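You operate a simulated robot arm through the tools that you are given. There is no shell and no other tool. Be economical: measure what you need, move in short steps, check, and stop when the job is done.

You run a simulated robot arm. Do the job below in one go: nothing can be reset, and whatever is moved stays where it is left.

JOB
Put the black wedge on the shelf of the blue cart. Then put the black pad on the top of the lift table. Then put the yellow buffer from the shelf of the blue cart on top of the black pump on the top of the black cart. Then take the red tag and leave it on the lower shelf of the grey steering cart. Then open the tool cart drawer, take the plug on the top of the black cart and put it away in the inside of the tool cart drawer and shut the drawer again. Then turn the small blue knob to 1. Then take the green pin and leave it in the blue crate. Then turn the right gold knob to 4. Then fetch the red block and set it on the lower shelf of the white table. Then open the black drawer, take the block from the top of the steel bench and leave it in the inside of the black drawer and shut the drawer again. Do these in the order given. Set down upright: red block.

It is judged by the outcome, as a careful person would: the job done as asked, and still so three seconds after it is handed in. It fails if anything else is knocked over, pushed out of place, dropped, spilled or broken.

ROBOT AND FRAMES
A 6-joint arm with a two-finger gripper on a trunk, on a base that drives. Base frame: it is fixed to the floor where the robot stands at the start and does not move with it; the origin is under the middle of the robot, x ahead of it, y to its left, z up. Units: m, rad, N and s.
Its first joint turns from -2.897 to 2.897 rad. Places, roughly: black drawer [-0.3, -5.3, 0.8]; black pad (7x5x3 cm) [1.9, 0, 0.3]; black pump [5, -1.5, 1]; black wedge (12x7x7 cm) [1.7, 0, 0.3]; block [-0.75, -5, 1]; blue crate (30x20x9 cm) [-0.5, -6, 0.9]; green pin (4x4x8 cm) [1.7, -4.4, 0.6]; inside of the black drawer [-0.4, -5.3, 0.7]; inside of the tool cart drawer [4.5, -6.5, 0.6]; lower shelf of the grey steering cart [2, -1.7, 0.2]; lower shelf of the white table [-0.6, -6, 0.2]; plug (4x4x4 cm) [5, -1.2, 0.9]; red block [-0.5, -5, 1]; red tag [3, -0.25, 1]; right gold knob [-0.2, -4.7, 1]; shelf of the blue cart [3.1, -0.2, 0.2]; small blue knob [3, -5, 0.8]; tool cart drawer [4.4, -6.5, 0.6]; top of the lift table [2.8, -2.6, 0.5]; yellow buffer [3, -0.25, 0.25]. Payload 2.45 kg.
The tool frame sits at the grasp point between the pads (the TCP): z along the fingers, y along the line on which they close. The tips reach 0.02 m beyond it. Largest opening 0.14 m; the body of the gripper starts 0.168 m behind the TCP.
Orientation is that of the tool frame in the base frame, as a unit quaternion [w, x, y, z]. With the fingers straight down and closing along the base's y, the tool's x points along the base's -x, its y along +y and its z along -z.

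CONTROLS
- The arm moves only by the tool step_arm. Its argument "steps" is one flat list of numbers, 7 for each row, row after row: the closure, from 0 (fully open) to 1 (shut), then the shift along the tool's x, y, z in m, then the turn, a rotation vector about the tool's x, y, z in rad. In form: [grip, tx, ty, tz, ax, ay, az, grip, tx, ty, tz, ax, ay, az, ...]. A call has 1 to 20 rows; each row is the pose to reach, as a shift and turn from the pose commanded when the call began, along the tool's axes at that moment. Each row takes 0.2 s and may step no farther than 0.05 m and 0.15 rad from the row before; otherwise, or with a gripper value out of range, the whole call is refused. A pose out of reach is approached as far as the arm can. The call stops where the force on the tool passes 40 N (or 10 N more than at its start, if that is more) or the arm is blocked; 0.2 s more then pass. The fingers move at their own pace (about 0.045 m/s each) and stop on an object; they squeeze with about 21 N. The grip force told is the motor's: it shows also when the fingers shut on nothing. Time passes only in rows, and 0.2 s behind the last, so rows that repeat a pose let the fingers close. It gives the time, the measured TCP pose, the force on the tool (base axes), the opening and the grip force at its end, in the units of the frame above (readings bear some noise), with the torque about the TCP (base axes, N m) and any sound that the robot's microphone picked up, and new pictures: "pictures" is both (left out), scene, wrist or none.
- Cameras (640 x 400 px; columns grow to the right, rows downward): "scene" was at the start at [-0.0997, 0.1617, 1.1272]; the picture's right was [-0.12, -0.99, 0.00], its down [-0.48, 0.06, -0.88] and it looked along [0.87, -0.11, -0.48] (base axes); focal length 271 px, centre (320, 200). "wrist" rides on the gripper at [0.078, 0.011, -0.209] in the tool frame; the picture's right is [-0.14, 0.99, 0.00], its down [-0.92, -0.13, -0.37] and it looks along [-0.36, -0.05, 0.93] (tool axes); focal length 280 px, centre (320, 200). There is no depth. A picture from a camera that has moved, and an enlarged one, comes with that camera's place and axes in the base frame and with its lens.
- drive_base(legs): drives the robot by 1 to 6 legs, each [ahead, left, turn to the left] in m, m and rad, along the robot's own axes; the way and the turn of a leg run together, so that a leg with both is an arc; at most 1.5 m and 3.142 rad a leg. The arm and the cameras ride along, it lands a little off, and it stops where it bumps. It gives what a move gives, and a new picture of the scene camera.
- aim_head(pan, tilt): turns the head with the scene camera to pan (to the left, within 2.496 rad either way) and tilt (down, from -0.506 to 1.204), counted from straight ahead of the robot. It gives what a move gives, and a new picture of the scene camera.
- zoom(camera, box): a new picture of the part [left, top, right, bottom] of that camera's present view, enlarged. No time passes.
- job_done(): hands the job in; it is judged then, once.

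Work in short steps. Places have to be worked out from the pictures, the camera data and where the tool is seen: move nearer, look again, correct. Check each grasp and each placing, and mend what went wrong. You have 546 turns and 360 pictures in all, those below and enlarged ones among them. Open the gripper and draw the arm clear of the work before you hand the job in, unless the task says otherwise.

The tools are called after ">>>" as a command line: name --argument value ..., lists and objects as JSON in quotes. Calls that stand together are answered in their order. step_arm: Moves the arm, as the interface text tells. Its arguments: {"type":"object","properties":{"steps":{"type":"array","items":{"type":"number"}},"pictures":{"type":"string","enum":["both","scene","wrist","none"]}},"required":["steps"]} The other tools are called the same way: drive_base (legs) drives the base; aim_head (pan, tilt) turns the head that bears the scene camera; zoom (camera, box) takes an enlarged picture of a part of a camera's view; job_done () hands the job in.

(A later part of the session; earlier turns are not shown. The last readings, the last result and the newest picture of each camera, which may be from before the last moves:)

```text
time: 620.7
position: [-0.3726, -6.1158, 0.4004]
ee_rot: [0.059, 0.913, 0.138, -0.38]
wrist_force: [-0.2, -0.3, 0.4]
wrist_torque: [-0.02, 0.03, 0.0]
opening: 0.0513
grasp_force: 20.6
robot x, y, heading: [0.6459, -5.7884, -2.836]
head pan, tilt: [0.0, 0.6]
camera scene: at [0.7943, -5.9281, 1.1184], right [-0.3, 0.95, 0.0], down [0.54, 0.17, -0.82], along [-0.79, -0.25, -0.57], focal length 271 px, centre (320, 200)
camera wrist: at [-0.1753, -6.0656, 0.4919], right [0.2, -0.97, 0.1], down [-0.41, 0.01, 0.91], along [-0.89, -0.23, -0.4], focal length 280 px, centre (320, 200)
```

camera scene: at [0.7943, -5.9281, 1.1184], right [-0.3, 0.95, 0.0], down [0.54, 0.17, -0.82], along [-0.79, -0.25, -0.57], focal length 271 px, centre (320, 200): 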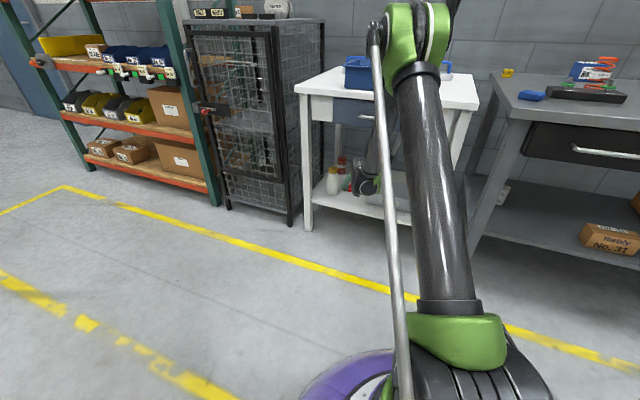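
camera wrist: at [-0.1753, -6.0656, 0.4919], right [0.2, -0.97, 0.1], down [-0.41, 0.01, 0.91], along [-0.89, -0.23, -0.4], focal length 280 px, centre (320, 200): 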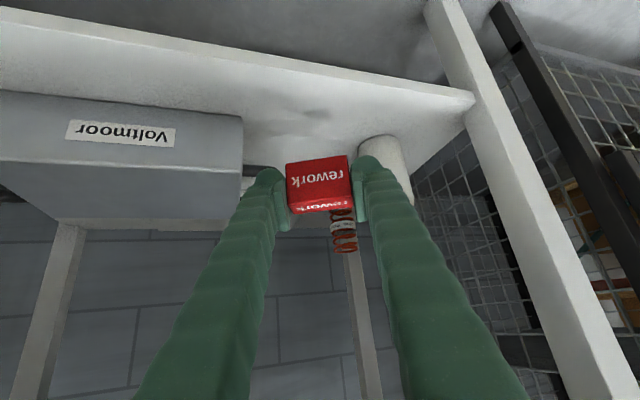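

Path between toolbox and bottle is clear. I move in to just above the shelf.

>>> step_arm --steps '[1, 0.003, 0.003, 0.045, 0, 0, 0, 1, 0.006, 0.006, 0.09, 0, 0, 0, 1, 0.009, 0.01, 0.135, 0, 0, 0, 1, 0.011, 0.01, 0.17, 0, 0, 0, 1, 0.013, 0.01, 0.19, 0, 0, 0]' --pictures "wrist"

```text
time: 621.9
position: [-0.4892, -6.1621, 0.2642]
ee_rot: [0.06, 0.912, 0.139, -0.382]
wrist_force: [2.5, 2.0, 29.3]
wrist_torque: [0.33, 0.01, -0.01]
opening: 0.0508
grasp_force: 21.0
robot x, y, heading: [0.6432, -5.7914, -2.836]
head pan, tilt: [0.0, 0.6]
stopped in row 5: the force on the tool passed its limit at 78 N (the readings are from after the stop); the commanded pose is now the measured one
camera wrist: at [-0.2907, -6.1123, 0.354], right [0.2, -0.97, 0.1], down [-0.4, 0.01, 0.92], along [-0.89, -0.23, -0.39], focal length 280 px, centre (320, 200)
```

wrist: 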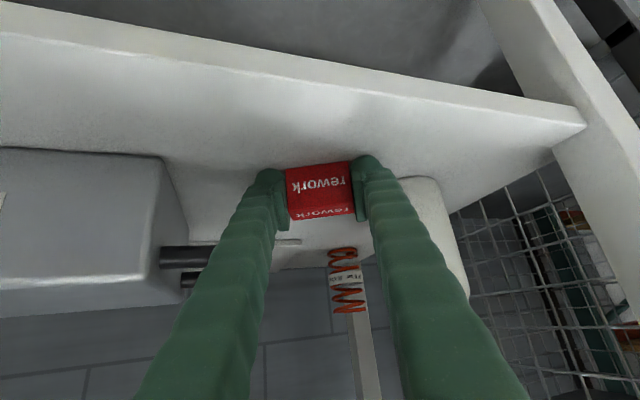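

Block is down on the shelf. I release with a small opening and withdraw.

>>> step_arm --steps '[1, -0.001, 0, -0.001, 0, 0, 0, 0.8, -0.001, 0, -0.001, 0, 0, 0, 0.52, -0.001, 0, -0.001, 0, 0, 0, 0.52, -0.001, 0, -0.001, 0, 0, 0, 0.52, -0.001, 0, -0.025, 0, 0, 0, 0.52, -0.001, 0, -0.065, 0, 0, 0, 0.52, -0.001, 0, -0.11, 0, 0, 0, 0.52, -0.001, 0, -0.155, 0, 0, 0, 0.52, -0.001, 0, -0.2, 0, 0, 0]' --pictures "wrist"

```text
time: 623.9
position: [-0.3533, -6.1209, 0.4027]
ee_rot: [0.059, 0.912, 0.138, -0.381]
wrist_force: [-0.9, -0.1, 0.7]
wrist_torque: [0.02, 0.0, -0.01]
opening: 0.0672
grasp_force: 0.1
robot x, y, heading: [0.6482, -5.7913, -2.839]
head pan, tilt: [0.0, 0.6]
camera wrist: at [-0.1548, -6.0706, 0.4918], right [0.2, -0.97, 0.1], down [-0.41, 0.01, 0.91], along [-0.89, -0.23, -0.39], focal length 280 px, centre (320, 200)
```

wrist: 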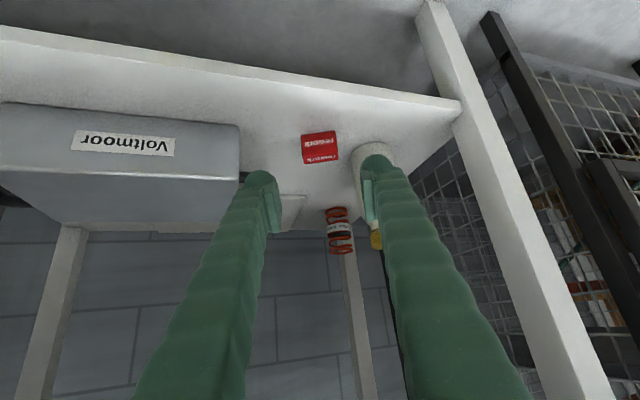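

Red block stands upright on the shelf. Now the black drawer. I raise the arm back first.

>>> step_arm --steps '[0.4, -0.0137, 0, -0.0442, 0, 0, 0, 0.4, -0.0274, 0, -0.0884, 0, 0, 0, 0.4, -0.041, 0, -0.1326, 0, 0, 0, 0.4, -0.0547, 0, -0.1768, 0, 0, 0, 0.4, -0.0684, 0, -0.221, 0, 0, 0, 0.4, -0.082, 0, -0.2652, 0, 0, 0, 0.4, -0.0957, 0, -0.3094, 0, 0, 0, 0.4, -0.1094, 0, -0.3536, 0, 0, 0, 0.4, -0.123, 0, -0.3978, 0, 0, 0, 0.4, -0.1368, 0, -0.442, 0, 0, 0, 0.4, -0.1505, 0, -0.4862, 0, 0, 0, 0.4, -0.164, 0, -0.5304, 0, 0, 0, 0.4, -0.1778, 0, -0.5746, 0, 0, 0, 0.4, -0.1915, 0, -0.6188, 0, 0, 0, 0.4, -0.205, 0, -0.663, 0, 0, 0, 0.4, -0.219, 0, -0.7072, 0, 0, 0]' --pictures "none"

>>> drive_base --legs '[[0, 0, -0.305], [0.0, -0.45, 0]]'

>>> aim_head --pan 0.0 --tilt 0.5

```text
time: 627.3
position: [-0.0231, -6.0149, 1.0552]
ee_rot: [0.06, 0.912, 0.139, -0.381]
wrist_force: [1.2, -0.9, 1.1]
wrist_torque: [0.0, -0.04, 0.0]
opening: 0.0839
grasp_force: 0.0
robot x, y, heading: [0.6448, -5.7885, -2.837]
head pan, tilt: [0.0, 0.6]
```

```text
time: 631.0
position: [-0.0624, -5.3494, 1.0543]
ee_rot: [0.001, 0.922, -0.001, -0.386]
wrist_force: [0.6, 0.0, -0.4]
wrist_torque: [-0.04, 0.03, 0.0]
opening: 0.084
grasp_force: 0.0
robot x, y, heading: [0.6451, -5.3316, -3.144]
head pan, tilt: [0.0, 0.6]
camera scene: at [0.7452, -5.5102, 1.1184], right [0.0, 1.0, 0.0], down [0.56, 0.0, -0.83], along [-0.83, 0.0, -0.56], focal length 271 px, centre (320, 200)
```

scene: 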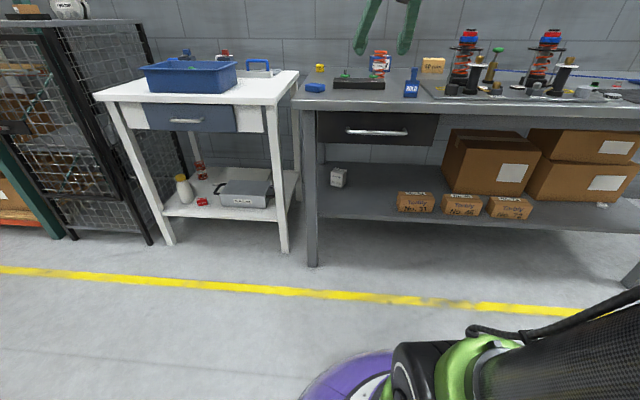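

```text
time: 631.6
position: [-0.0624, -5.3495, 1.0548]
ee_rot: [0.001, 0.922, -0.001, -0.387]
wrist_force: [-0.6, -0.3, 0.0]
wrist_torque: [0.0, 0.0, -0.02]
opening: 0.0839
grasp_force: 0.0
robot x, y, heading: [0.6432, -5.3357, -3.143]
head pan, tilt: [0.0, 0.499]
camera scene: at [0.7426, -5.5102, 1.1274], right [0.0, 1.0, 0.0], down [0.48, 0.0, -0.88], along [-0.88, 0.0, -0.48], focal length 271 px, centre (320, 200)
```

scene: 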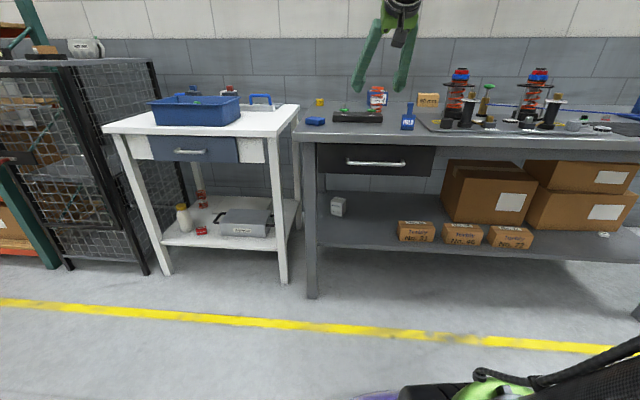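

Drawer handle ≈(−0.22, −5.30, 0.765). I roll the tool 90° and pitch it near horizontal as before.

>>> step_arm --steps '[0.4, 0, 0, 0, 0, 0, 0.143, 0.4, 0, 0, 0, 0, 0, 0.286, 0.4, 0, 0, 0, 0, 0, 0.428, 0.4, 0, 0, 0, 0, 0, 0.571, 0.4, 0, 0, 0, 0, 0, 0.714, 0.4, 0, 0, 0, 0, 0, 0.857, 0.4, 0, 0, 0, 0, 0, 1.0, 0.4, 0, 0, 0, 0, 0, 1.142, 0.4, 0, 0, 0, 0, 0, 1.285, 0.4, 0, 0, 0, 0, 0, 1.428, 0.4, 0, 0, 0, 0, 0, 1.571]' --pictures "none"

>>> step_arm --steps '[0.4, 0, 0, 0, -0.14, 0, 0, 0.4, 0, 0, 0, -0.28, 0, 0, 0.4, 0, 0, 0, -0.42, 0, 0, 0.4, 0, 0, 0, -0.56, 0, 0, 0.4, 0, 0, 0, -0.6, 0, 0]' --pictures "none"

>>> drive_base --legs '[[0.05, 0.03, 0]]'

>>> zoom --camera "wrist" --box '[0, 0, 640, 400]'

```text
time: 634.0
position: [-0.0619, -5.3495, 1.0541]
ee_rot: [-0.274, -0.651, 0.653, 0.272]
wrist_force: [0.2, -0.1, 0.3]
wrist_torque: [0.02, 0.05, 0.02]
opening: 0.0843
grasp_force: 0.1
robot x, y, heading: [0.6403, -5.3303, -3.141]
head pan, tilt: [0.0, 0.499]
```

```text
time: 635.2
position: [-0.0621, -5.3485, 1.0547]
ee_rot: [-0.454, -0.541, 0.543, 0.453]
wrist_force: [-0.9, -0.4, 0.3]
wrist_torque: [-0.03, -0.01, -0.01]
opening: 0.0839
grasp_force: 0.1
robot x, y, heading: [0.6459, -5.3336, -3.144]
head pan, tilt: [0.0, 0.499]
```

```text
time: 636.2
position: [-0.1131, -5.3814, 1.0549]
ee_rot: [-0.456, -0.542, 0.543, 0.452]
wrist_force: [-0.3, 0.2, 0.5]
wrist_torque: [0.02, -0.02, 0.0]
opening: 0.0839
grasp_force: 0.1
robot x, y, heading: [0.592, -5.3628, -3.143]
head pan, tilt: [0.0, 0.499]
camera scene: at [0.6921, -5.5406, 1.1274], right [0.0, 1.0, 0.0], down [0.48, 0.0, -0.88], along [-0.88, 0.0, -0.48], focal length 271 px, centre (320, 200)
```

scene: 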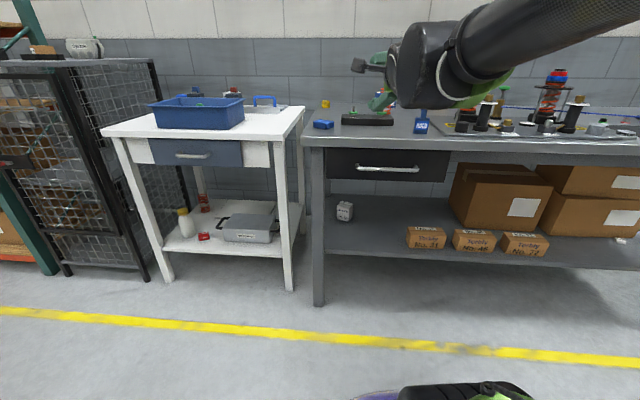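

```text
1.00 times, centred on (320, 200) of wrist (not enlarged: the box is as wide or as high as the picture)
camera zoom: at [0.0915, -5.4586, 1.1014], right [-0.18, 0.14, 0.97], down [0.38, 0.92, -0.06], along [-0.91, 0.36, -0.22], focal length 280 px, centre (320, 200)
```

zoom: 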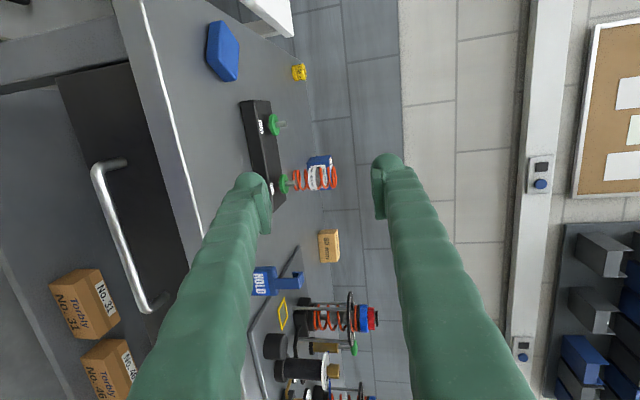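

Handle refined to ≈(−0.18, −5.315, 0.778). I back the base 0.15 m and bring the tool in front of it.

>>> drive_base --legs '[[-0.15, 0, 0]]'

>>> step_arm --steps '[0.4, -0.01, -0.035, 0.023, 0, 0, 0, 0.4, -0.02, -0.07, 0.046, 0, 0, 0, 0.4, -0.03, -0.105, 0.07, 0, 0, 0, 0.4, -0.04, -0.14, 0.093, 0, 0, 0, 0.4, -0.05, -0.175, 0.116, 0, 0, 0, 0.4, -0.06, -0.21, 0.14, 0, 0, 0, 0.4, -0.066, -0.245, 0.163, 0, 0, 0]' --pictures "both"

```text
time: 637.6
position: [0.0395, -5.3799, 1.0545]
ee_rot: [-0.454, -0.542, 0.544, 0.453]
wrist_force: [0.0, -0.2, 0.2]
wrist_torque: [0.02, -0.02, -0.02]
opening: 0.0843
grasp_force: 0.2
robot x, y, heading: [0.7439, -5.3647, -3.147]
head pan, tilt: [0.0, 0.499]
camera scene: at [0.8436, -5.5406, 1.1274], right [0.0, 1.0, 0.0], down [0.48, 0.0, -0.88], along [-0.88, 0.0, -0.48], focal length 271 px, centre (320, 200)
```

scene: 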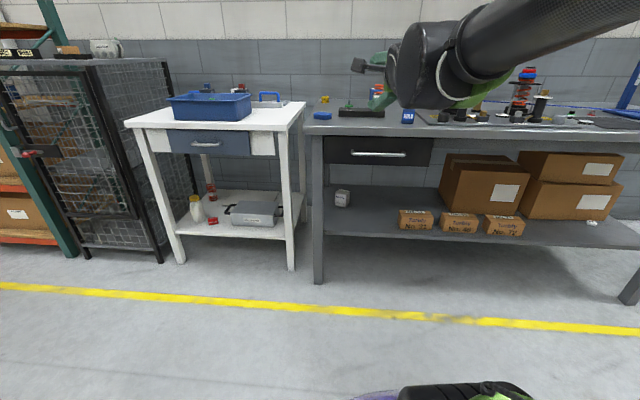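

```text
time: 639.2
position: [-0.0782, -5.3158, 0.785]
ee_rot: [-0.454, -0.541, 0.544, 0.453]
wrist_force: [-0.4, 0.3, -0.3]
wrist_torque: [-0.01, -0.01, 0.01]
opening: 0.084
grasp_force: 0.0
robot x, y, heading: [0.7443, -5.363, -3.144]
head pan, tilt: [0.0, 0.499]
camera scene: at [0.8436, -5.5406, 1.1274], right [0.0, 1.0, 0.0], down [0.48, 0.0, -0.88], along [-0.88, 0.0, -0.48], focal length 271 px, centre (320, 200)
camera wrist: at [0.1259, -5.3936, 0.8317], right [-0.18, 0.14, 0.97], down [0.39, 0.92, -0.06], along [-0.91, 0.37, -0.22], focal length 280 px, centre (320, 200)
```

scene: 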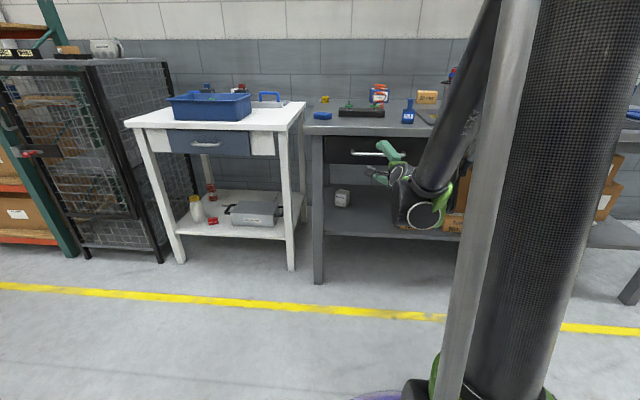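
wrist: 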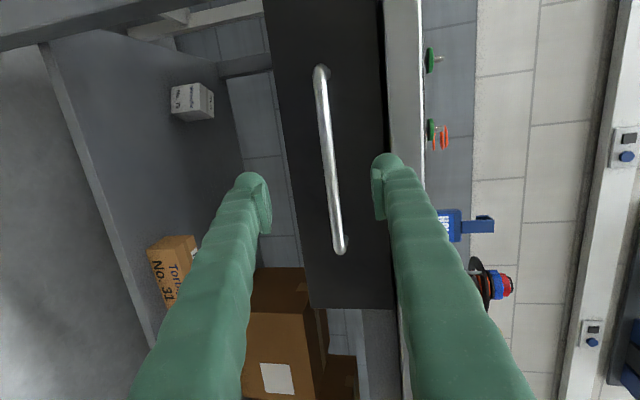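

Bar centred between the fingers. I narrow slightly and advance to the bar.

>>> step_arm --steps '[0.55, 0, 0.004, 0.03, 0, 0, 0, 0.55, 0, 0.007, 0.06, 0, 0, 0, 0.55, 0, 0.009, 0.08, 0, 0, 0, 0.55, 0, 0.01, 0.09, 0, 0, 0, 0.55, 0, 0.01, 0.098, 0, 0, 0, 0.55, 0, 0.01, 0.106, 0, 0, 0]' --pictures "wrist"

```text
time: 640.5
position: [-0.1741, -5.3137, 0.7761]
ee_rot: [-0.454, -0.541, 0.543, 0.453]
wrist_force: [16.2, -0.1, 2.2]
wrist_torque: [0.07, 0.73, -0.22]
opening: 0.0639
grasp_force: 0.5
robot x, y, heading: [0.7426, -5.3662, 3.141]
head pan, tilt: [0.0, 0.499]
stopped in row 6: the force on the tool passed its limit at 55 N (the readings are from after the stop); the commanded pose is now the measured one
camera wrist: at [0.0295, -5.3923, 0.8232], right [-0.18, 0.14, 0.97], down [0.39, 0.92, -0.06], along [-0.91, 0.37, -0.22], focal length 280 px, centre (320, 200)
```

wrist: 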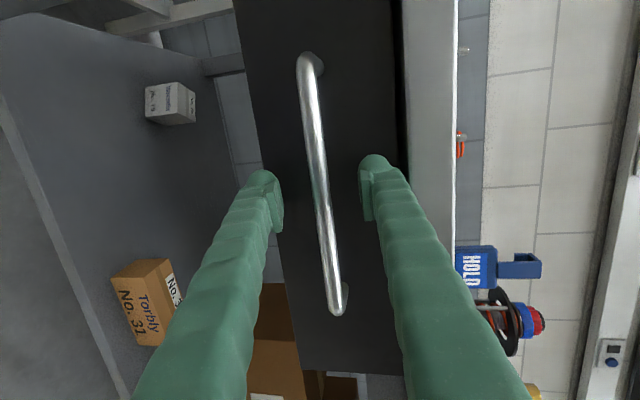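

Touched the drawer face. I back 12 mm and close on the bar.

>>> step_arm --steps '[0.55, 0, 0, -0.012, 0, 0, 0, 0.8, 0, 0, -0.012, 0, 0, 0, 1, 0, 0, -0.012, 0, 0, 0, 1, 0, 0, -0.012, 0, 0, 0, 1, 0, 0, -0.012, 0, 0, 0]' --pictures "none"

```text
time: 641.7
position: [-0.164, -5.3136, 0.7798]
ee_rot: [-0.454, -0.541, 0.543, 0.454]
wrist_force: [-2.7, -2.1, 27.7]
wrist_torque: [-0.66, -0.01, -0.23]
opening: 0.0096
grasp_force: 26.1
robot x, y, heading: [0.7426, -5.3594, -3.144]
head pan, tilt: [0.0, 0.499]
```

Gripped. I relieve the load a touch and pull by backing the base.

>>> step_arm --steps '[1, 0, 0.003, 0, 0, 0, 0]' --pictures "none"

>>> drive_base --legs '[[-0.1, 0, 0]]'

>>> drive_base --legs '[[-0.13, 0, 0]]'

>>> zoom --camera "wrist" --box '[0, 0, 640, 400]'

```text
time: 642.1
position: [-0.1647, -5.3139, 0.7803]
ee_rot: [-0.453, -0.542, 0.544, 0.452]
wrist_force: [-1.0, 0.8, -5.0]
wrist_torque: [-0.94, 0.07, -0.03]
opening: 0.0093
grasp_force: 36.3
robot x, y, heading: [0.745, -5.3656, 3.144]
head pan, tilt: [0.0, 0.499]
```

```text
time: 643.3
position: [-0.062, -5.3145, 0.7804]
ee_rot: [-0.453, -0.542, 0.544, 0.453]
wrist_force: [-3.6, -32.9, -17.6]
wrist_torque: [-0.94, 0.09, -0.17]
opening: 0.0092
grasp_force: 36.7
robot x, y, heading: [0.8473, -5.3658, -3.143]
head pan, tilt: [0.0, 0.499]
camera scene: at [0.9453, -5.5415, 1.1274], right [0.0, 1.0, 0.0], down [0.48, 0.0, -0.88], along [-0.88, 0.0, -0.48], focal length 271 px, centre (320, 200)
```

scene: 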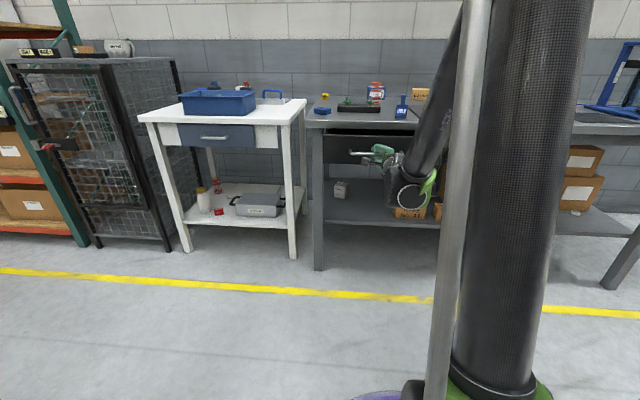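

```text
time: 644.5
position: [0.0682, -5.3148, 0.7795]
ee_rot: [-0.453, -0.542, 0.545, 0.452]
wrist_force: [-3.2, -34.3, -13.7]
wrist_torque: [-0.96, 0.15, -0.15]
opening: 0.0092
grasp_force: 37.0
robot x, y, heading: [0.9781, -5.3664, 3.136]
head pan, tilt: [0.0, 0.499]
camera scene: at [1.076, -5.5417, 1.1274], right [0.0, 1.0, 0.0], down [0.48, 0.0, -0.88], along [-0.88, 0.0, -0.48], focal length 271 px, centre (320, 200)
```

scene: 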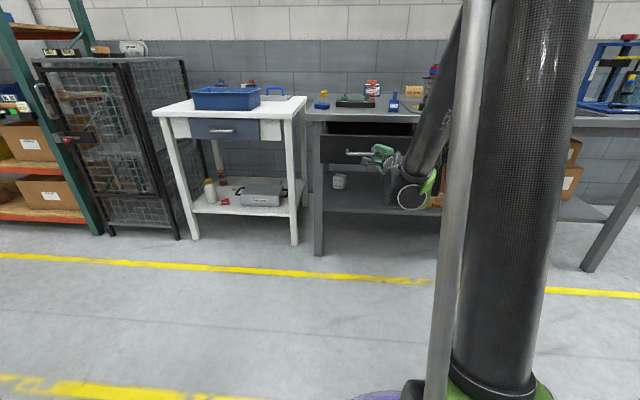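

```text
1.00 times, centred on (320, 200) of wrist (not enlarged: the box is as wide or as high as the picture)
camera zoom: at [0.2718, -5.3929, 0.8272], right [-0.18, 0.14, 0.97], down [0.39, 0.92, -0.06], along [-0.91, 0.37, -0.22], focal length 280 px, centre (320, 200)
```

zoom: 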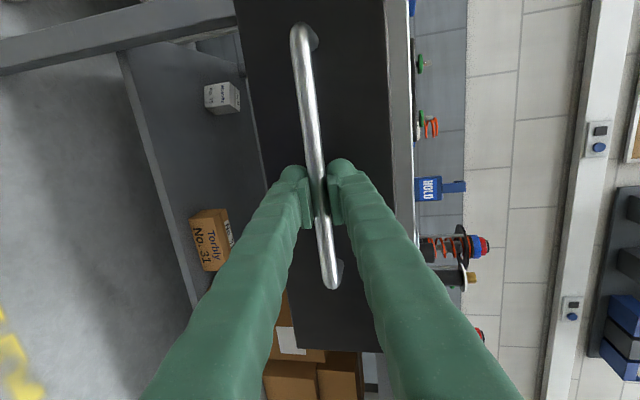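

Drawer open ≈23 cm. I release, back off, raise the arm and return the tool to vertical.

>>> step_arm --steps '[0.8, 0, 0, 0, 0, 0, 0, 0.5, 0, 0, 0, 0, 0, 0, 0.4, 0, 0, 0, 0, 0, 0, 0.4, 0, 0, -0.02, 0, 0, 0]' --pictures "none"

>>> drive_base --legs '[[-0.2, 0, 0]]'

>>> step_arm --steps '[0.4, 0, 0.045, 0.01, 0, 0, 0, 0.4, 0, 0.09, 0.01, 0, 0, 0, 0.4, 0, 0.135, 0.01, 0, 0, 0, 0.4, 0, 0.18, 0.01, 0.14, 0, 0, 0.4, 0, 0.225, 0, 0.28, 0, 0, 0.4, 0, 0.27, 0, 0.42, 0, 0, 0.4, 0, 0.31, -0.01, 0.56, 0, 0, 0.4, 0, 0.35, -0.02, 0.7, 0, 0, 0.4, 0, 0.39, -0.04, 0.84, 0, 0, 0.4, 0, 0.41, -0.06, 0.98, 0, 0, 0.4, 0, 0.42, -0.08, 1.12, 0, 0, 0.4, 0, 0.43, -0.1, 1.26, 0, 0, 0.4, 0, 0.44, -0.12, 1.385, 0, 0]' --pictures "none"

>>> step_arm --steps '[0.4, 0, 0, 0, 0, 0, -0.143, 0.4, 0, 0, 0, 0, 0, -0.286, 0.4, 0, 0, 0, 0, 0, -0.428, 0.4, 0, 0, 0, 0, 0, -0.571, 0.4, 0, 0, 0, 0, 0, -0.714, 0.4, 0, 0, 0, 0, 0, -0.857, 0.4, 0, 0, 0, 0, 0, -1.0, 0.4, 0, 0, 0, 0, 0, -1.142, 0.4, 0, 0, 0, 0, 0, -1.285, 0.4, 0, 0, 0, 0, 0, -1.428, 0.4, 0, 0, 0, 0, 0, -1.571]' --pictures "wrist"

```text
time: 645.5
position: [0.0885, -5.3137, 0.7819]
ee_rot: [-0.454, -0.541, 0.545, 0.452]
wrist_force: [0.9, 0.7, 0.3]
wrist_torque: [0.0, 0.03, -0.01]
opening: 0.0842
grasp_force: 0.1
robot x, y, heading: [0.9766, -5.3652, 3.138]
head pan, tilt: [0.0, 0.499]
```

```text
time: 647.1
position: [0.2889, -5.3158, 0.7828]
ee_rot: [0.455, 0.543, -0.543, -0.451]
wrist_force: [-0.4, -0.4, -0.4]
wrist_torque: [0.01, -0.01, 0.01]
opening: 0.0842
grasp_force: 0.0
robot x, y, heading: [1.179, -5.3651, -3.142]
head pan, tilt: [0.0, 0.499]
camera scene: at [1.2781, -5.5404, 1.1275], right [0.0, 1.0, 0.0], down [0.48, 0.0, -0.88], along [-0.88, 0.0, -0.48], focal length 271 px, centre (320, 200)
```

scene: 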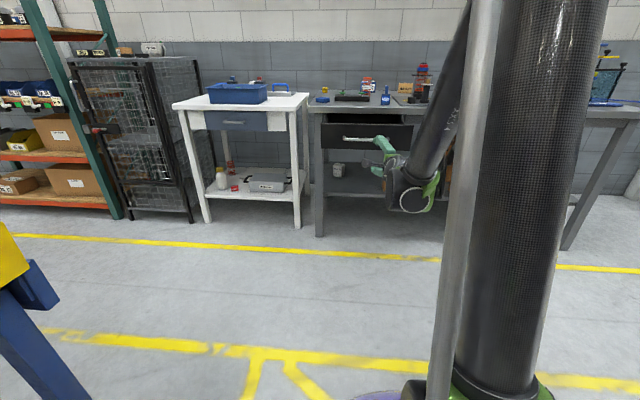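

```text
time: 650.0
position: [0.3301, -5.3156, 1.2377]
ee_rot: [0.002, 0.708, -0.706, -0.001]
wrist_force: [1.9, 0.3, -0.2]
wrist_torque: [0.0, 0.21, -0.03]
opening: 0.0838
grasp_force: 0.1
robot x, y, heading: [1.1765, -5.3627, -3.139]
head pan, tilt: [0.0, 0.499]
```

```text
time: 652.4
position: [0.328, -5.3155, 1.2366]
ee_rot: [0.003, 1.0, 0.003, -0.002]
wrist_force: [0.2, -0.5, -0.3]
wrist_torque: [-0.05, 0.04, 0.03]
opening: 0.084
grasp_force: 0.0
robot x, y, heading: [1.1805, -5.3643, -3.142]
head pan, tilt: [0.0, 0.499]
camera wrist: at [0.4081, -5.325, 1.4445], right [-0.13, -0.99, 0.0], down [-0.92, 0.12, 0.37], along [-0.37, 0.05, -0.93], focal length 280 px, centre (320, 200)
```

wrist: 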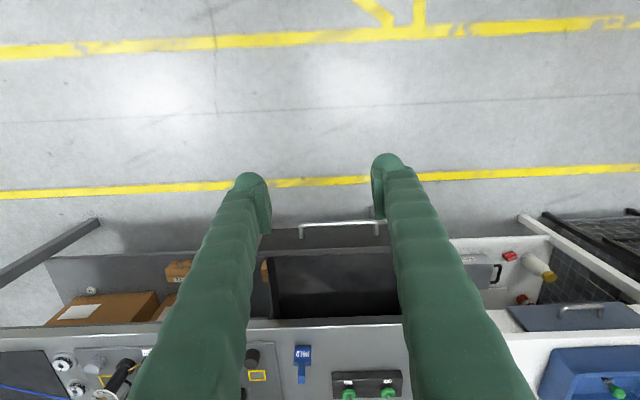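

Tool vertical at z 1.24. I drive to (0.22, −4.82), clear of the open drawer, with the hand passing above the bench items.

>>> drive_base --legs '[[0, -0.545, 0], [0.96, 0, 0]]'

>>> zoom --camera "wrist" --box '[0, 0, 640, 400]'

```text
time: 660.2
position: [-0.6482, -4.8229, 1.2368]
ee_rot: [0.002, 1.0, 0.018, -0.003]
wrist_force: [0.8, -0.3, 0.3]
wrist_torque: [-0.03, 0.01, 0.0]
opening: 0.084
grasp_force: 0.1
robot x, y, heading: [0.2025, -4.8401, -3.103]
head pan, tilt: [0.0, 0.499]
camera scene: at [0.3081, -5.0153, 1.1275], right [-0.04, 1.0, 0.0], down [0.48, 0.02, -0.88], along [-0.88, -0.03, -0.48], focal length 271 px, centre (320, 200)
```

scene: 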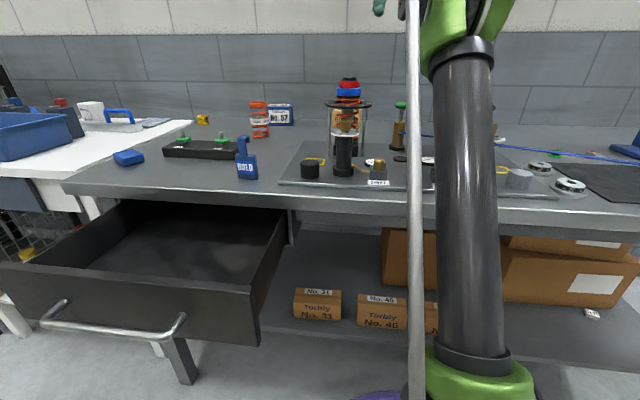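

```text
1.00 times, centred on (320, 200) of wrist (not enlarged: the box is as wide or as high as the picture)
camera zoom: at [-0.5687, -4.8301, 1.4445], right [-0.1, -0.99, 0.0], down [-0.92, 0.1, 0.37], along [-0.37, 0.03, -0.93], focal length 280 px, centre (320, 200)
```

zoom: 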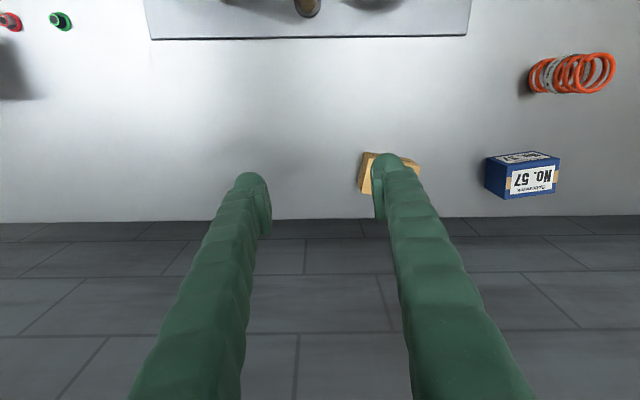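

Block near (−0.74, −4.95). I centre over it for a better look.

>>> step_arm --steps '[0.2, 0, 0.045, 0, 0, 0, 0, 0.1, 0, 0.09, 0, 0, 0, 0, 0, 0, 0.13, 0, 0, 0, 0, 0, -0.02, 0.13, 0, 0, 0, 0]' --pictures "wrist"

>>> zoom --camera "wrist" --box '[250, 120, 390, 220]'

```text
time: 661.2
position: [-0.6534, -4.9542, 1.2286]
ee_rot: [0.002, 1.0, 0.018, -0.002]
wrist_force: [-0.1, 0.4, -1.0]
wrist_torque: [-0.02, 0.05, -0.01]
opening: 0.1402
grasp_force: 0.0
out of reach, approached as far as the arm can: row 4
robot x, y, heading: [0.2018, -4.8418, -3.105]
head pan, tilt: [0.0, 0.499]
camera wrist: at [-0.5734, -4.9602, 1.4358], right [-0.1, -0.99, 0.0], down [-0.92, 0.1, 0.37], along [-0.37, 0.03, -0.93], focal length 280 px, centre (320, 200)
```

wrist: 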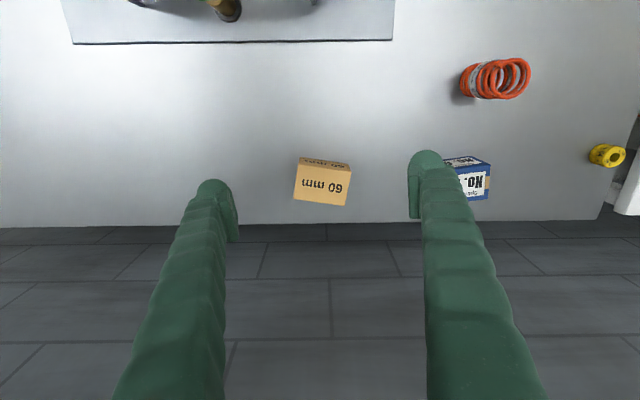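

```text
4.00 times, centred on (320, 170) of wrist
camera zoom: at [-0.5734, -4.9602, 1.4358], right [-0.1, -0.99, 0.0], down [-0.92, 0.1, 0.37], along [-0.37, 0.03, -0.93], focal length 1122 px, centre (320, 320)
```

zoom: 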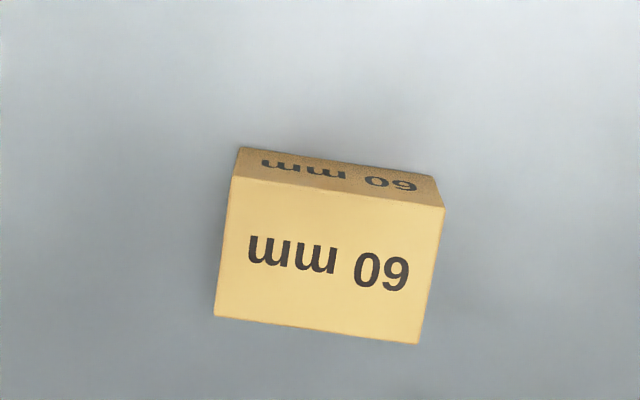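

Block is about 9×6×6 cm, centre (−0.74, −4.951). I go lower first, then forward over it with the fingers wide open.

>>> step_arm --steps '[0, 0, 0, 0.045, 0, 0, 0, 0, 0, 0, 0.09, 0, 0, 0, 0, 0, 0, 0.135, 0, 0, 0, 0, 0, 0, 0.18, 0, 0, 0, 0, -0.02, 0, 0.2, 0, 0, 0, 0, -0.05, -0.002, 0.2, 0, 0, 0, 0, -0.085, -0.004, 0.2, 0, 0, 0]' --pictures "wrist"

```text
time: 662.8
position: [-0.7411, -4.9528, 1.0303]
ee_rot: [0.002, 1.0, 0.019, -0.003]
wrist_force: [0.4, 0.0, 0.6]
wrist_torque: [-0.03, 0.1, -0.01]
opening: 0.14
grasp_force: 0.0
robot x, y, heading: [0.2029, -4.8435, -3.1]
head pan, tilt: [0.0, 0.499]
camera wrist: at [-0.6606, -4.9603, 1.2368], right [-0.1, -0.99, 0.0], down [-0.92, 0.09, 0.37], along [-0.37, 0.03, -0.93], focal length 280 px, centre (320, 200)
```

wrist: 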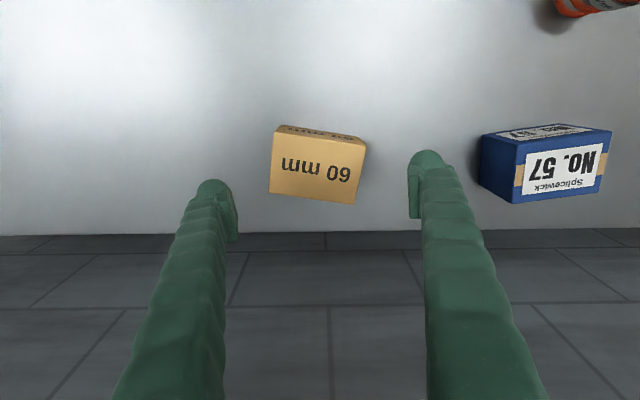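

>>> step_arm --steps '[0, 0, 0, 0.04, 0, 0, 0, 0, 0, 0, 0.08, 0, 0, 0, 0, 0, 0, 0.105, 0, 0, 0, 0, 0, 0, 0.117, 0, 0, 0]' --pictures "none"

>>> step_arm --steps '[0.3, 0, 0, 0, 0, 0, 0, 0.6, 0, 0, 0, 0, 0, 0, 1, 0, 0, 0, 0, 0, 0, 1, 0, 0, 0, 0, 0, 0, 1, 0, 0, 0, 0, 0, 0]' --pictures "wrist"

```text
time: 663.8
position: [-0.7417, -4.9528, 0.9113]
ee_rot: [0.003, 1.0, 0.018, -0.002]
wrist_force: [-0.1, -0.6, -0.3]
wrist_torque: [0.0, 0.02, -0.03]
opening: 0.1401
grasp_force: 0.1
robot x, y, heading: [0.2032, -4.8427, -3.107]
head pan, tilt: [0.0, 0.499]
```

```text
time: 665.0
position: [-0.7414, -4.9518, 0.911]
ee_rot: [0.002, 1.0, 0.018, -0.003]
wrist_force: [-0.2, -0.9, 2.6]
wrist_torque: [-0.01, 0.01, -0.12]
opening: 0.1198
grasp_force: 21.4
robot x, y, heading: [0.2018, -4.8413, -3.105]
head pan, tilt: [0.0, 0.499]
camera wrist: at [-0.6615, -4.9593, 1.1184], right [-0.1, -0.99, 0.0], down [-0.92, 0.1, 0.37], along [-0.37, 0.03, -0.93], focal length 280 px, centre (320, 200)
```

wrist: 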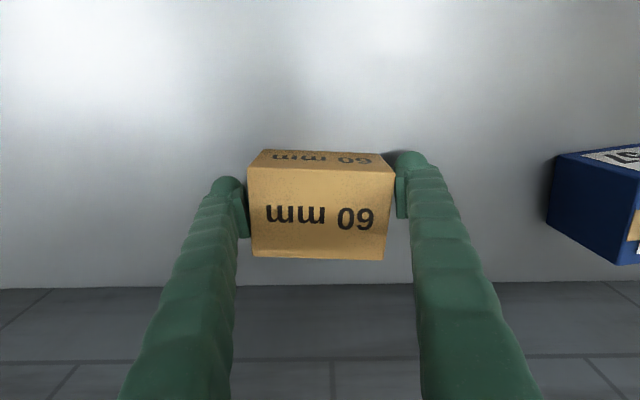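

Gripped (12 cm). I lift high above the towers and retract.

>>> step_arm --steps '[1, 0, 0, -0.03, 0, 0, 0, 1, 0, 0, -0.075, 0, 0, 0, 1, 0, 0, -0.12, 0, 0, 0, 1, 0.02, 0, -0.16, 0, 0, 0, 1, 0.05, 0, -0.2, 0, 0, 0, 1, 0.08, 0, -0.24, 0, 0, 0, 1, 0.1, 0, -0.285, 0, 0, 0, 1, 0.1, 0, -0.33, 0, 0, 0]' --pictures "wrist"

```text
time: 666.8
position: [-0.6363, -4.947, 1.2383]
ee_rot: [0.002, 1.0, 0.017, -0.003]
wrist_force: [-0.1, 0.3, -1.5]
wrist_torque: [-0.01, 0.1, 0.0]
opening: 0.1167
grasp_force: 21.2
robot x, y, heading: [0.2041, -4.8466, -3.107]
head pan, tilt: [0.0, 0.499]
camera wrist: at [-0.5565, -4.9543, 1.446], right [-0.1, -0.99, 0.0], down [-0.92, 0.1, 0.37], along [-0.37, 0.03, -0.93], focal length 280 px, centre (320, 200)
```

wrist: 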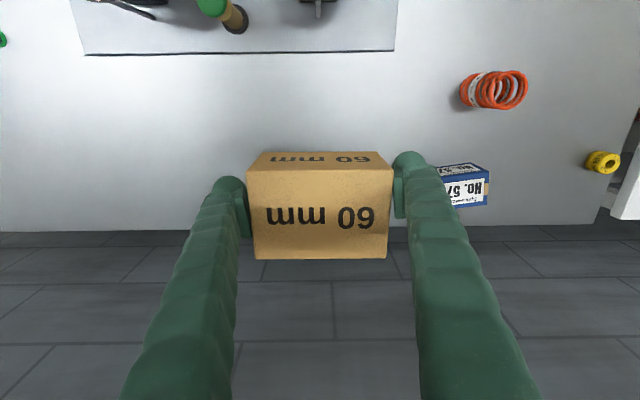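

Block is held. I back out and move over the open drawer.

>>> drive_base --legs '[[-0.55, 0, -0.037], [0, 0.4, 0]]'

>>> zoom --camera "wrist" --box '[0, 0, 640, 400]'

```text
time: 672.0
position: [-0.0943, -5.2961, 1.2373]
ee_rot: [0.002, 1.0, -0.002, -0.003]
wrist_force: [0.2, -0.3, -2.7]
wrist_torque: [0.0, -0.01, 0.0]
opening: 0.1155
grasp_force: 21.1
robot x, y, heading: [0.7493, -5.2254, 3.135]
head pan, tilt: [0.0, 0.499]
camera scene: at [0.8478, -5.4022, 1.1275], right [0.0, 1.0, 0.0], down [0.48, 0.0, -0.88], along [-0.88, 0.0, -0.48], focal length 271 px, centre (320, 200)
```

scene: 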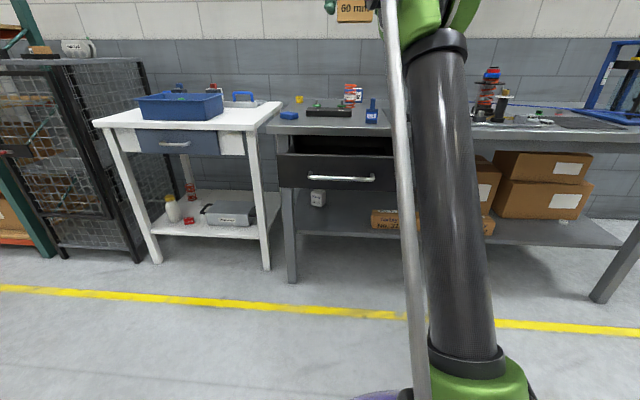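

```text
1.00 times, centred on (320, 200) of wrist (not enlarged: the box is as wide or as high as the picture)
camera zoom: at [-0.0151, -5.3067, 1.4448], right [-0.14, -0.99, 0.0], down [-0.92, 0.13, 0.37], along [-0.37, 0.05, -0.93], focal length 280 px, centre (320, 200)
```

zoom: 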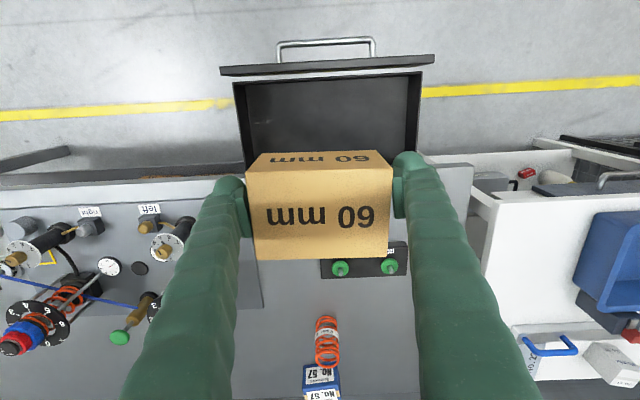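

Centred over the drawer. I lower the block in until contact.

>>> step_arm --steps '[1, -0.003, 0.008, 0.045, 0, 0, 0, 1, -0.003, 0.016, 0.09, 0, 0, 0, 1, -0.003, 0.02, 0.135, 0, 0, 0, 1, -0.003, 0.02, 0.18, 0, 0, 0, 1, -0.003, 0.02, 0.225, 0, 0, 0, 1, -0.003, 0.02, 0.27, 0, 0, 0, 1, -0.003, 0.02, 0.315, 0, 0, 0, 1, -0.003, 0.02, 0.36, 0, 0, 0, 1, -0.003, 0.02, 0.4, 0, 0, 0, 1, -0.003, 0.02, 0.42, 0, 0, 0]' --pictures "both"

```text
time: 674.2
position: [-0.1013, -5.3168, 0.8159]
ee_rot: [0.002, 1.0, -0.002, -0.003]
wrist_force: [0.0, 0.7, -2.5]
wrist_torque: [0.0, -0.03, 0.02]
opening: 0.115
grasp_force: 21.7
robot x, y, heading: [0.744, -5.2218, 3.139]
head pan, tilt: [0.0, 0.499]
camera scene: at [0.8479, -5.4022, 1.1275], right [0.0, 1.0, 0.0], down [0.48, 0.0, -0.88], along [-0.88, 0.0, -0.48], focal length 271 px, centre (320, 200)
camera wrist: at [-0.0212, -5.3275, 1.0239], right [-0.14, -0.99, 0.0], down [-0.92, 0.13, 0.37], along [-0.37, 0.05, -0.93], focal length 280 px, centre (320, 200)
```

scene: 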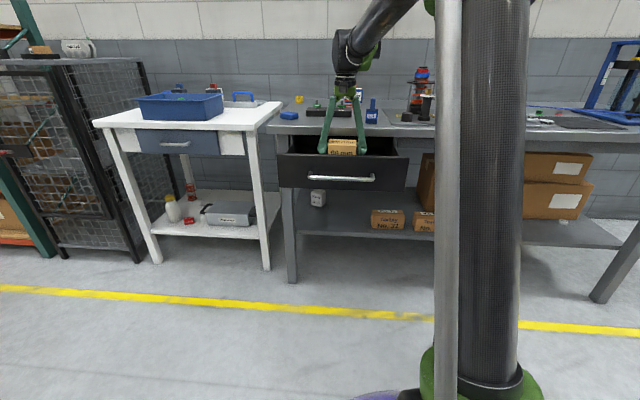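
wrist: 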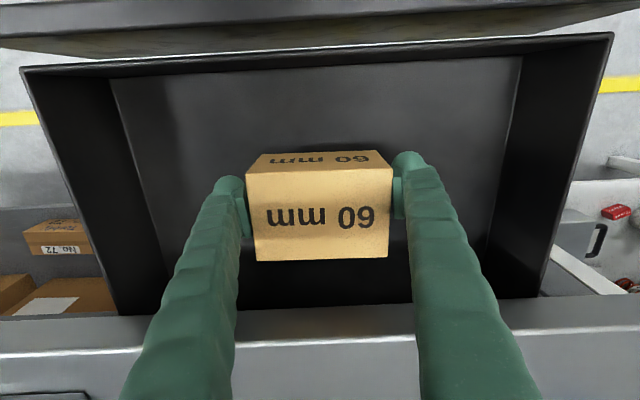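

>>> step_arm --steps '[1, 0.01, 0, 0.02, 0, 0, 0, 1, 0.02, 0, 0.04, 0, 0, 0, 1, 0.02, 0, 0.05, 0, 0, 0, 1, 0.02, 0, 0.057, 0, 0, 0, 1, 0.02, 0, 0.064, 0, 0, 0, 1, 0.02, 0, 0.071, 0, 0, 0, 1, 0.02, 0, 0.078, 0, 0, 0, 1, 0.02, 0, 0.085, 0, 0, 0, 1, 0.02, 0, 0.092, 0, 0, 0, 1, 0.02, 0, 0.099, 0, 0, 0, 1, 0.02, 0, 0.106, 0, 0, 0, 1, 0.02, 0, 0.113, 0, 0, 0]' --pictures "wrist"

```text
time: 675.5
position: [-0.0804, -5.3166, 0.7532]
ee_rot: [0.001, 1.0, -0.001, -0.003]
wrist_force: [-0.9, 1.2, 24.5]
wrist_torque: [0.58, -0.03, 0.23]
opening: 0.111
grasp_force: 21.1
robot x, y, heading: [0.7484, -5.2245, 3.135]
head pan, tilt: [0.0, 0.499]
stopped in row 6: the force on the tool passed its limit at 56 N (the readings are from after the stop); the commanded pose is now the measured one
camera wrist: at [-0.0008, -5.3277, 0.9614], right [-0.14, -0.99, 0.0], down [-0.92, 0.13, 0.38], along [-0.37, 0.05, -0.93], focal length 280 px, centre (320, 200)
```

wrist: 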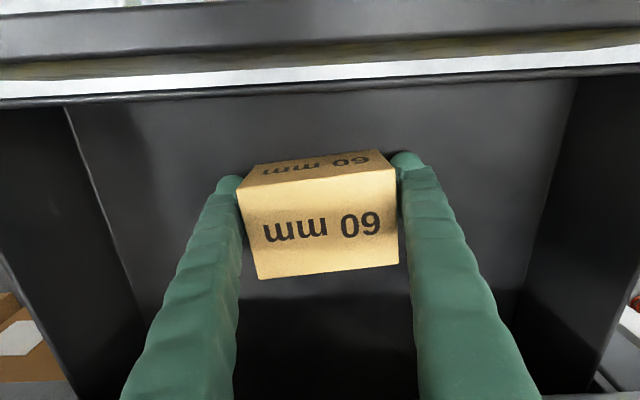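

Contact; I open the fingers and lift out.

>>> step_arm --steps '[0.5, 0, 0, 0, 0, 0, 0, 0.1, 0, 0, 0, 0, 0, 0, 0.05, 0, 0, 0, 0, 0, 0, 0.05, 0, 0, -0.03, 0, 0, 0, 0.05, 0, 0, -0.075, 0, 0, 0, 0.05, 0, 0, -0.12, 0, 0, 0, 0.05, 0, 0, -0.165, 0, 0, 0, 0.05, 0, 0, -0.21, 0, 0, 0]' --pictures "wrist"

```text
time: 677.3
position: [-0.08, -5.3159, 0.9635]
ee_rot: [0.002, 1.0, -0.001, -0.003]
wrist_force: [0.2, 0.2, 0.6]
wrist_torque: [0.0, -0.02, 0.01]
opening: 0.1331
grasp_force: 0.1
robot x, y, heading: [0.7483, -5.2216, 3.141]
head pan, tilt: [0.0, 0.499]
camera wrist: at [-0.0005, -5.3268, 1.1716], right [-0.14, -0.99, 0.0], down [-0.92, 0.13, 0.37], along [-0.37, 0.05, -0.93], focal length 280 px, centre (320, 200)
```

wrist: 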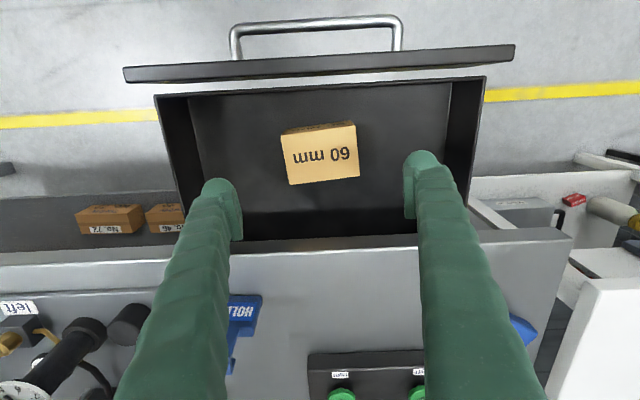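

Block lies in the drawer. I back away, close the fingers, tilt 45°, and line up on the panel's north part beside the handle to push it shut.

>>> drive_base --legs '[[-0.32, 0, 0]]'

>>> step_arm --steps '[0.6, 0, -0.026, 0.03, 0, -0.13, 0, 1, 0, -0.052, 0.06, 0, -0.26, 0, 1, 0, -0.078, 0.095, 0, -0.39, 0, 1, 0, -0.104, 0.127, 0, -0.52, 0, 1, 0, -0.13, 0.16, 0, -0.65, 0, 1, 0, -0.156, 0.19, 0, -0.785, 0, 1, 0, -0.156, 0.19, 0, -0.785, 0]' --pictures "both"

```text
time: 679.4
position: [0.2378, -5.3159, 0.9635]
ee_rot: [0.002, 1.0, -0.003, -0.001]
wrist_force: [0.3, 0.1, -0.2]
wrist_torque: [0.01, 0.02, 0.0]
opening: 0.1329
grasp_force: 0.0
robot x, y, heading: [1.0695, -5.227, 3.138]
head pan, tilt: [0.0, 0.499]
camera scene: at [1.1661, -5.4039, 1.1275], right [0.01, 1.0, 0.0], down [0.48, 0.0, -0.88], along [-0.88, 0.0, -0.48], focal length 271 px, centre (320, 200)
```

scene: 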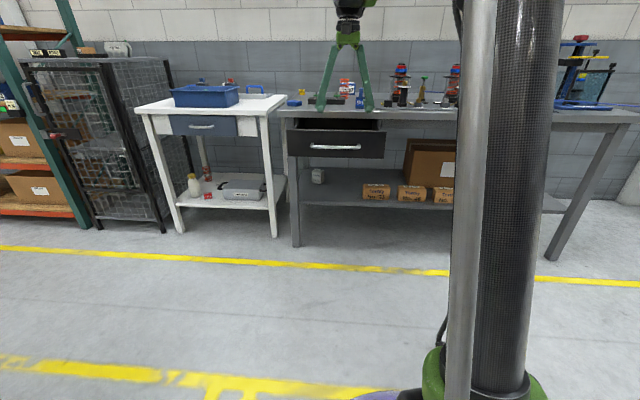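

```text
time: 681.0
position: [0.2404, -5.1605, 0.7734]
ee_rot: [0.0, 0.923, -0.003, -0.385]
wrist_force: [0.3, -0.1, 0.7]
wrist_torque: [0.04, 0.01, -0.01]
opening: 0.0
grasp_force: 7.0
robot x, y, heading: [1.0625, -5.2313, 3.133]
head pan, tilt: [0.0, 0.499]
camera scene: at [1.1662, -5.4038, 1.1275], right [0.01, 1.0, 0.0], down [0.48, 0.0, -0.88], along [-0.88, 0.0, -0.48], focal length 271 px, centre (320, 200)
camera wrist: at [0.4426, -5.1724, 0.8624], right [-0.1, -0.99, 0.1], down [-0.38, 0.13, 0.91], along [-0.92, 0.05, -0.39], focal length 280 px, centre (320, 200)
```

scene: 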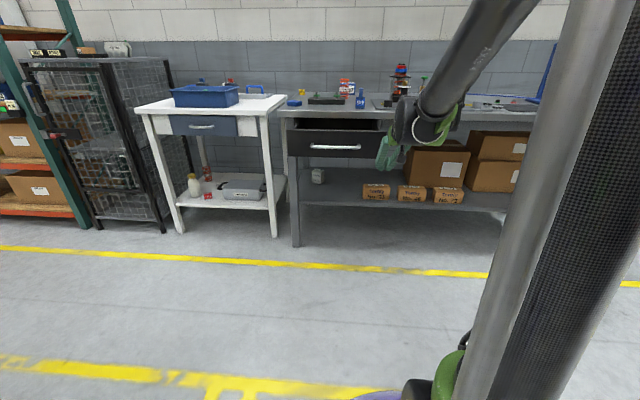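
wrist: 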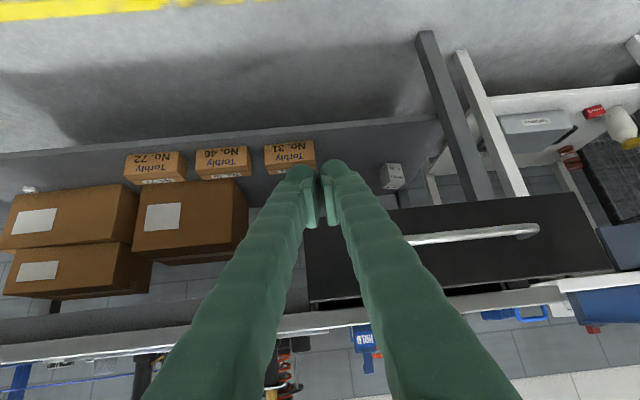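

Fingers are lined up between the panel's edge and the handle. I push with the base.

>>> step_arm --steps '[1, 0, 0.012, 0, 0, 0, 0]' --pictures "none"

>>> drive_base --legs '[[0.25, 0, 0.005]]'

>>> zoom --camera "wrist" --box '[0, 0, 640, 400]'

```text
time: 681.4
position: [0.2378, -5.1727, 0.7725]
ee_rot: [-0.001, 0.923, -0.003, -0.385]
wrist_force: [0.3, 0.8, 0.3]
wrist_torque: [0.03, -0.01, 0.0]
opening: 0.0
grasp_force: 20.6
robot x, y, heading: [1.0707, -5.2278, 3.139]
head pan, tilt: [0.0, 0.499]
```

```text
time: 683.2
position: [-0.0129, -5.174, 0.7726]
ee_rot: [0.001, 0.923, -0.002, -0.386]
wrist_force: [-0.5, -0.3, -0.8]
wrist_torque: [0.02, -0.03, 0.01]
opening: 0.0004
grasp_force: 21.0
robot x, y, heading: [0.8172, -5.2238, 3.137]
head pan, tilt: [0.0, 0.499]
camera scene: at [0.9144, -5.4025, 1.1275], right [0.0, 1.0, 0.0], down [0.48, 0.0, -0.88], along [-0.88, 0.0, -0.48], focal length 271 px, centre (320, 200)
```

scene: 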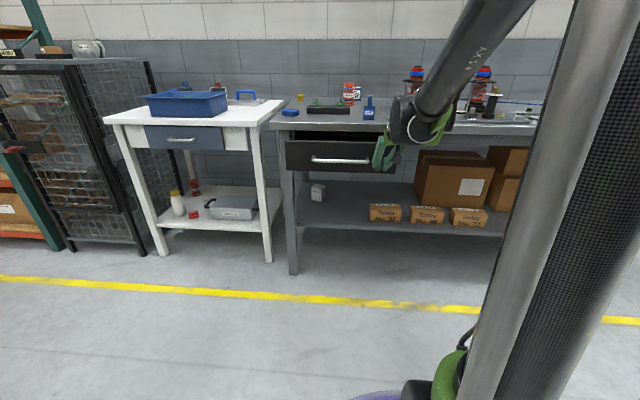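

```text
1.00 times, centred on (320, 200) of wrist (not enlarged: the box is as wide or as high as the picture)
camera zoom: at [0.1899, -5.1853, 0.8629], right [-0.1, -0.99, 0.1], down [-0.38, 0.13, 0.91], along [-0.92, 0.05, -0.39], focal length 280 px, centre (320, 200)
```

zoom: 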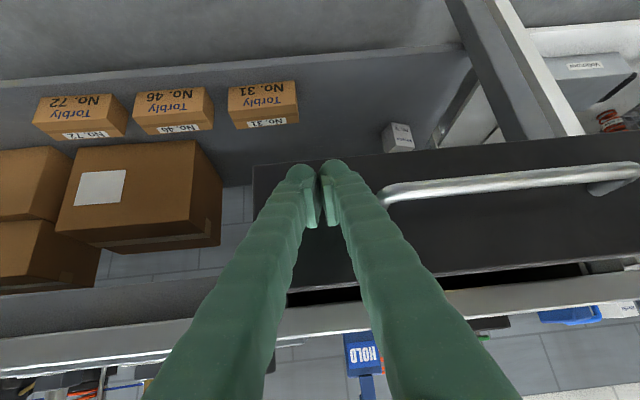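

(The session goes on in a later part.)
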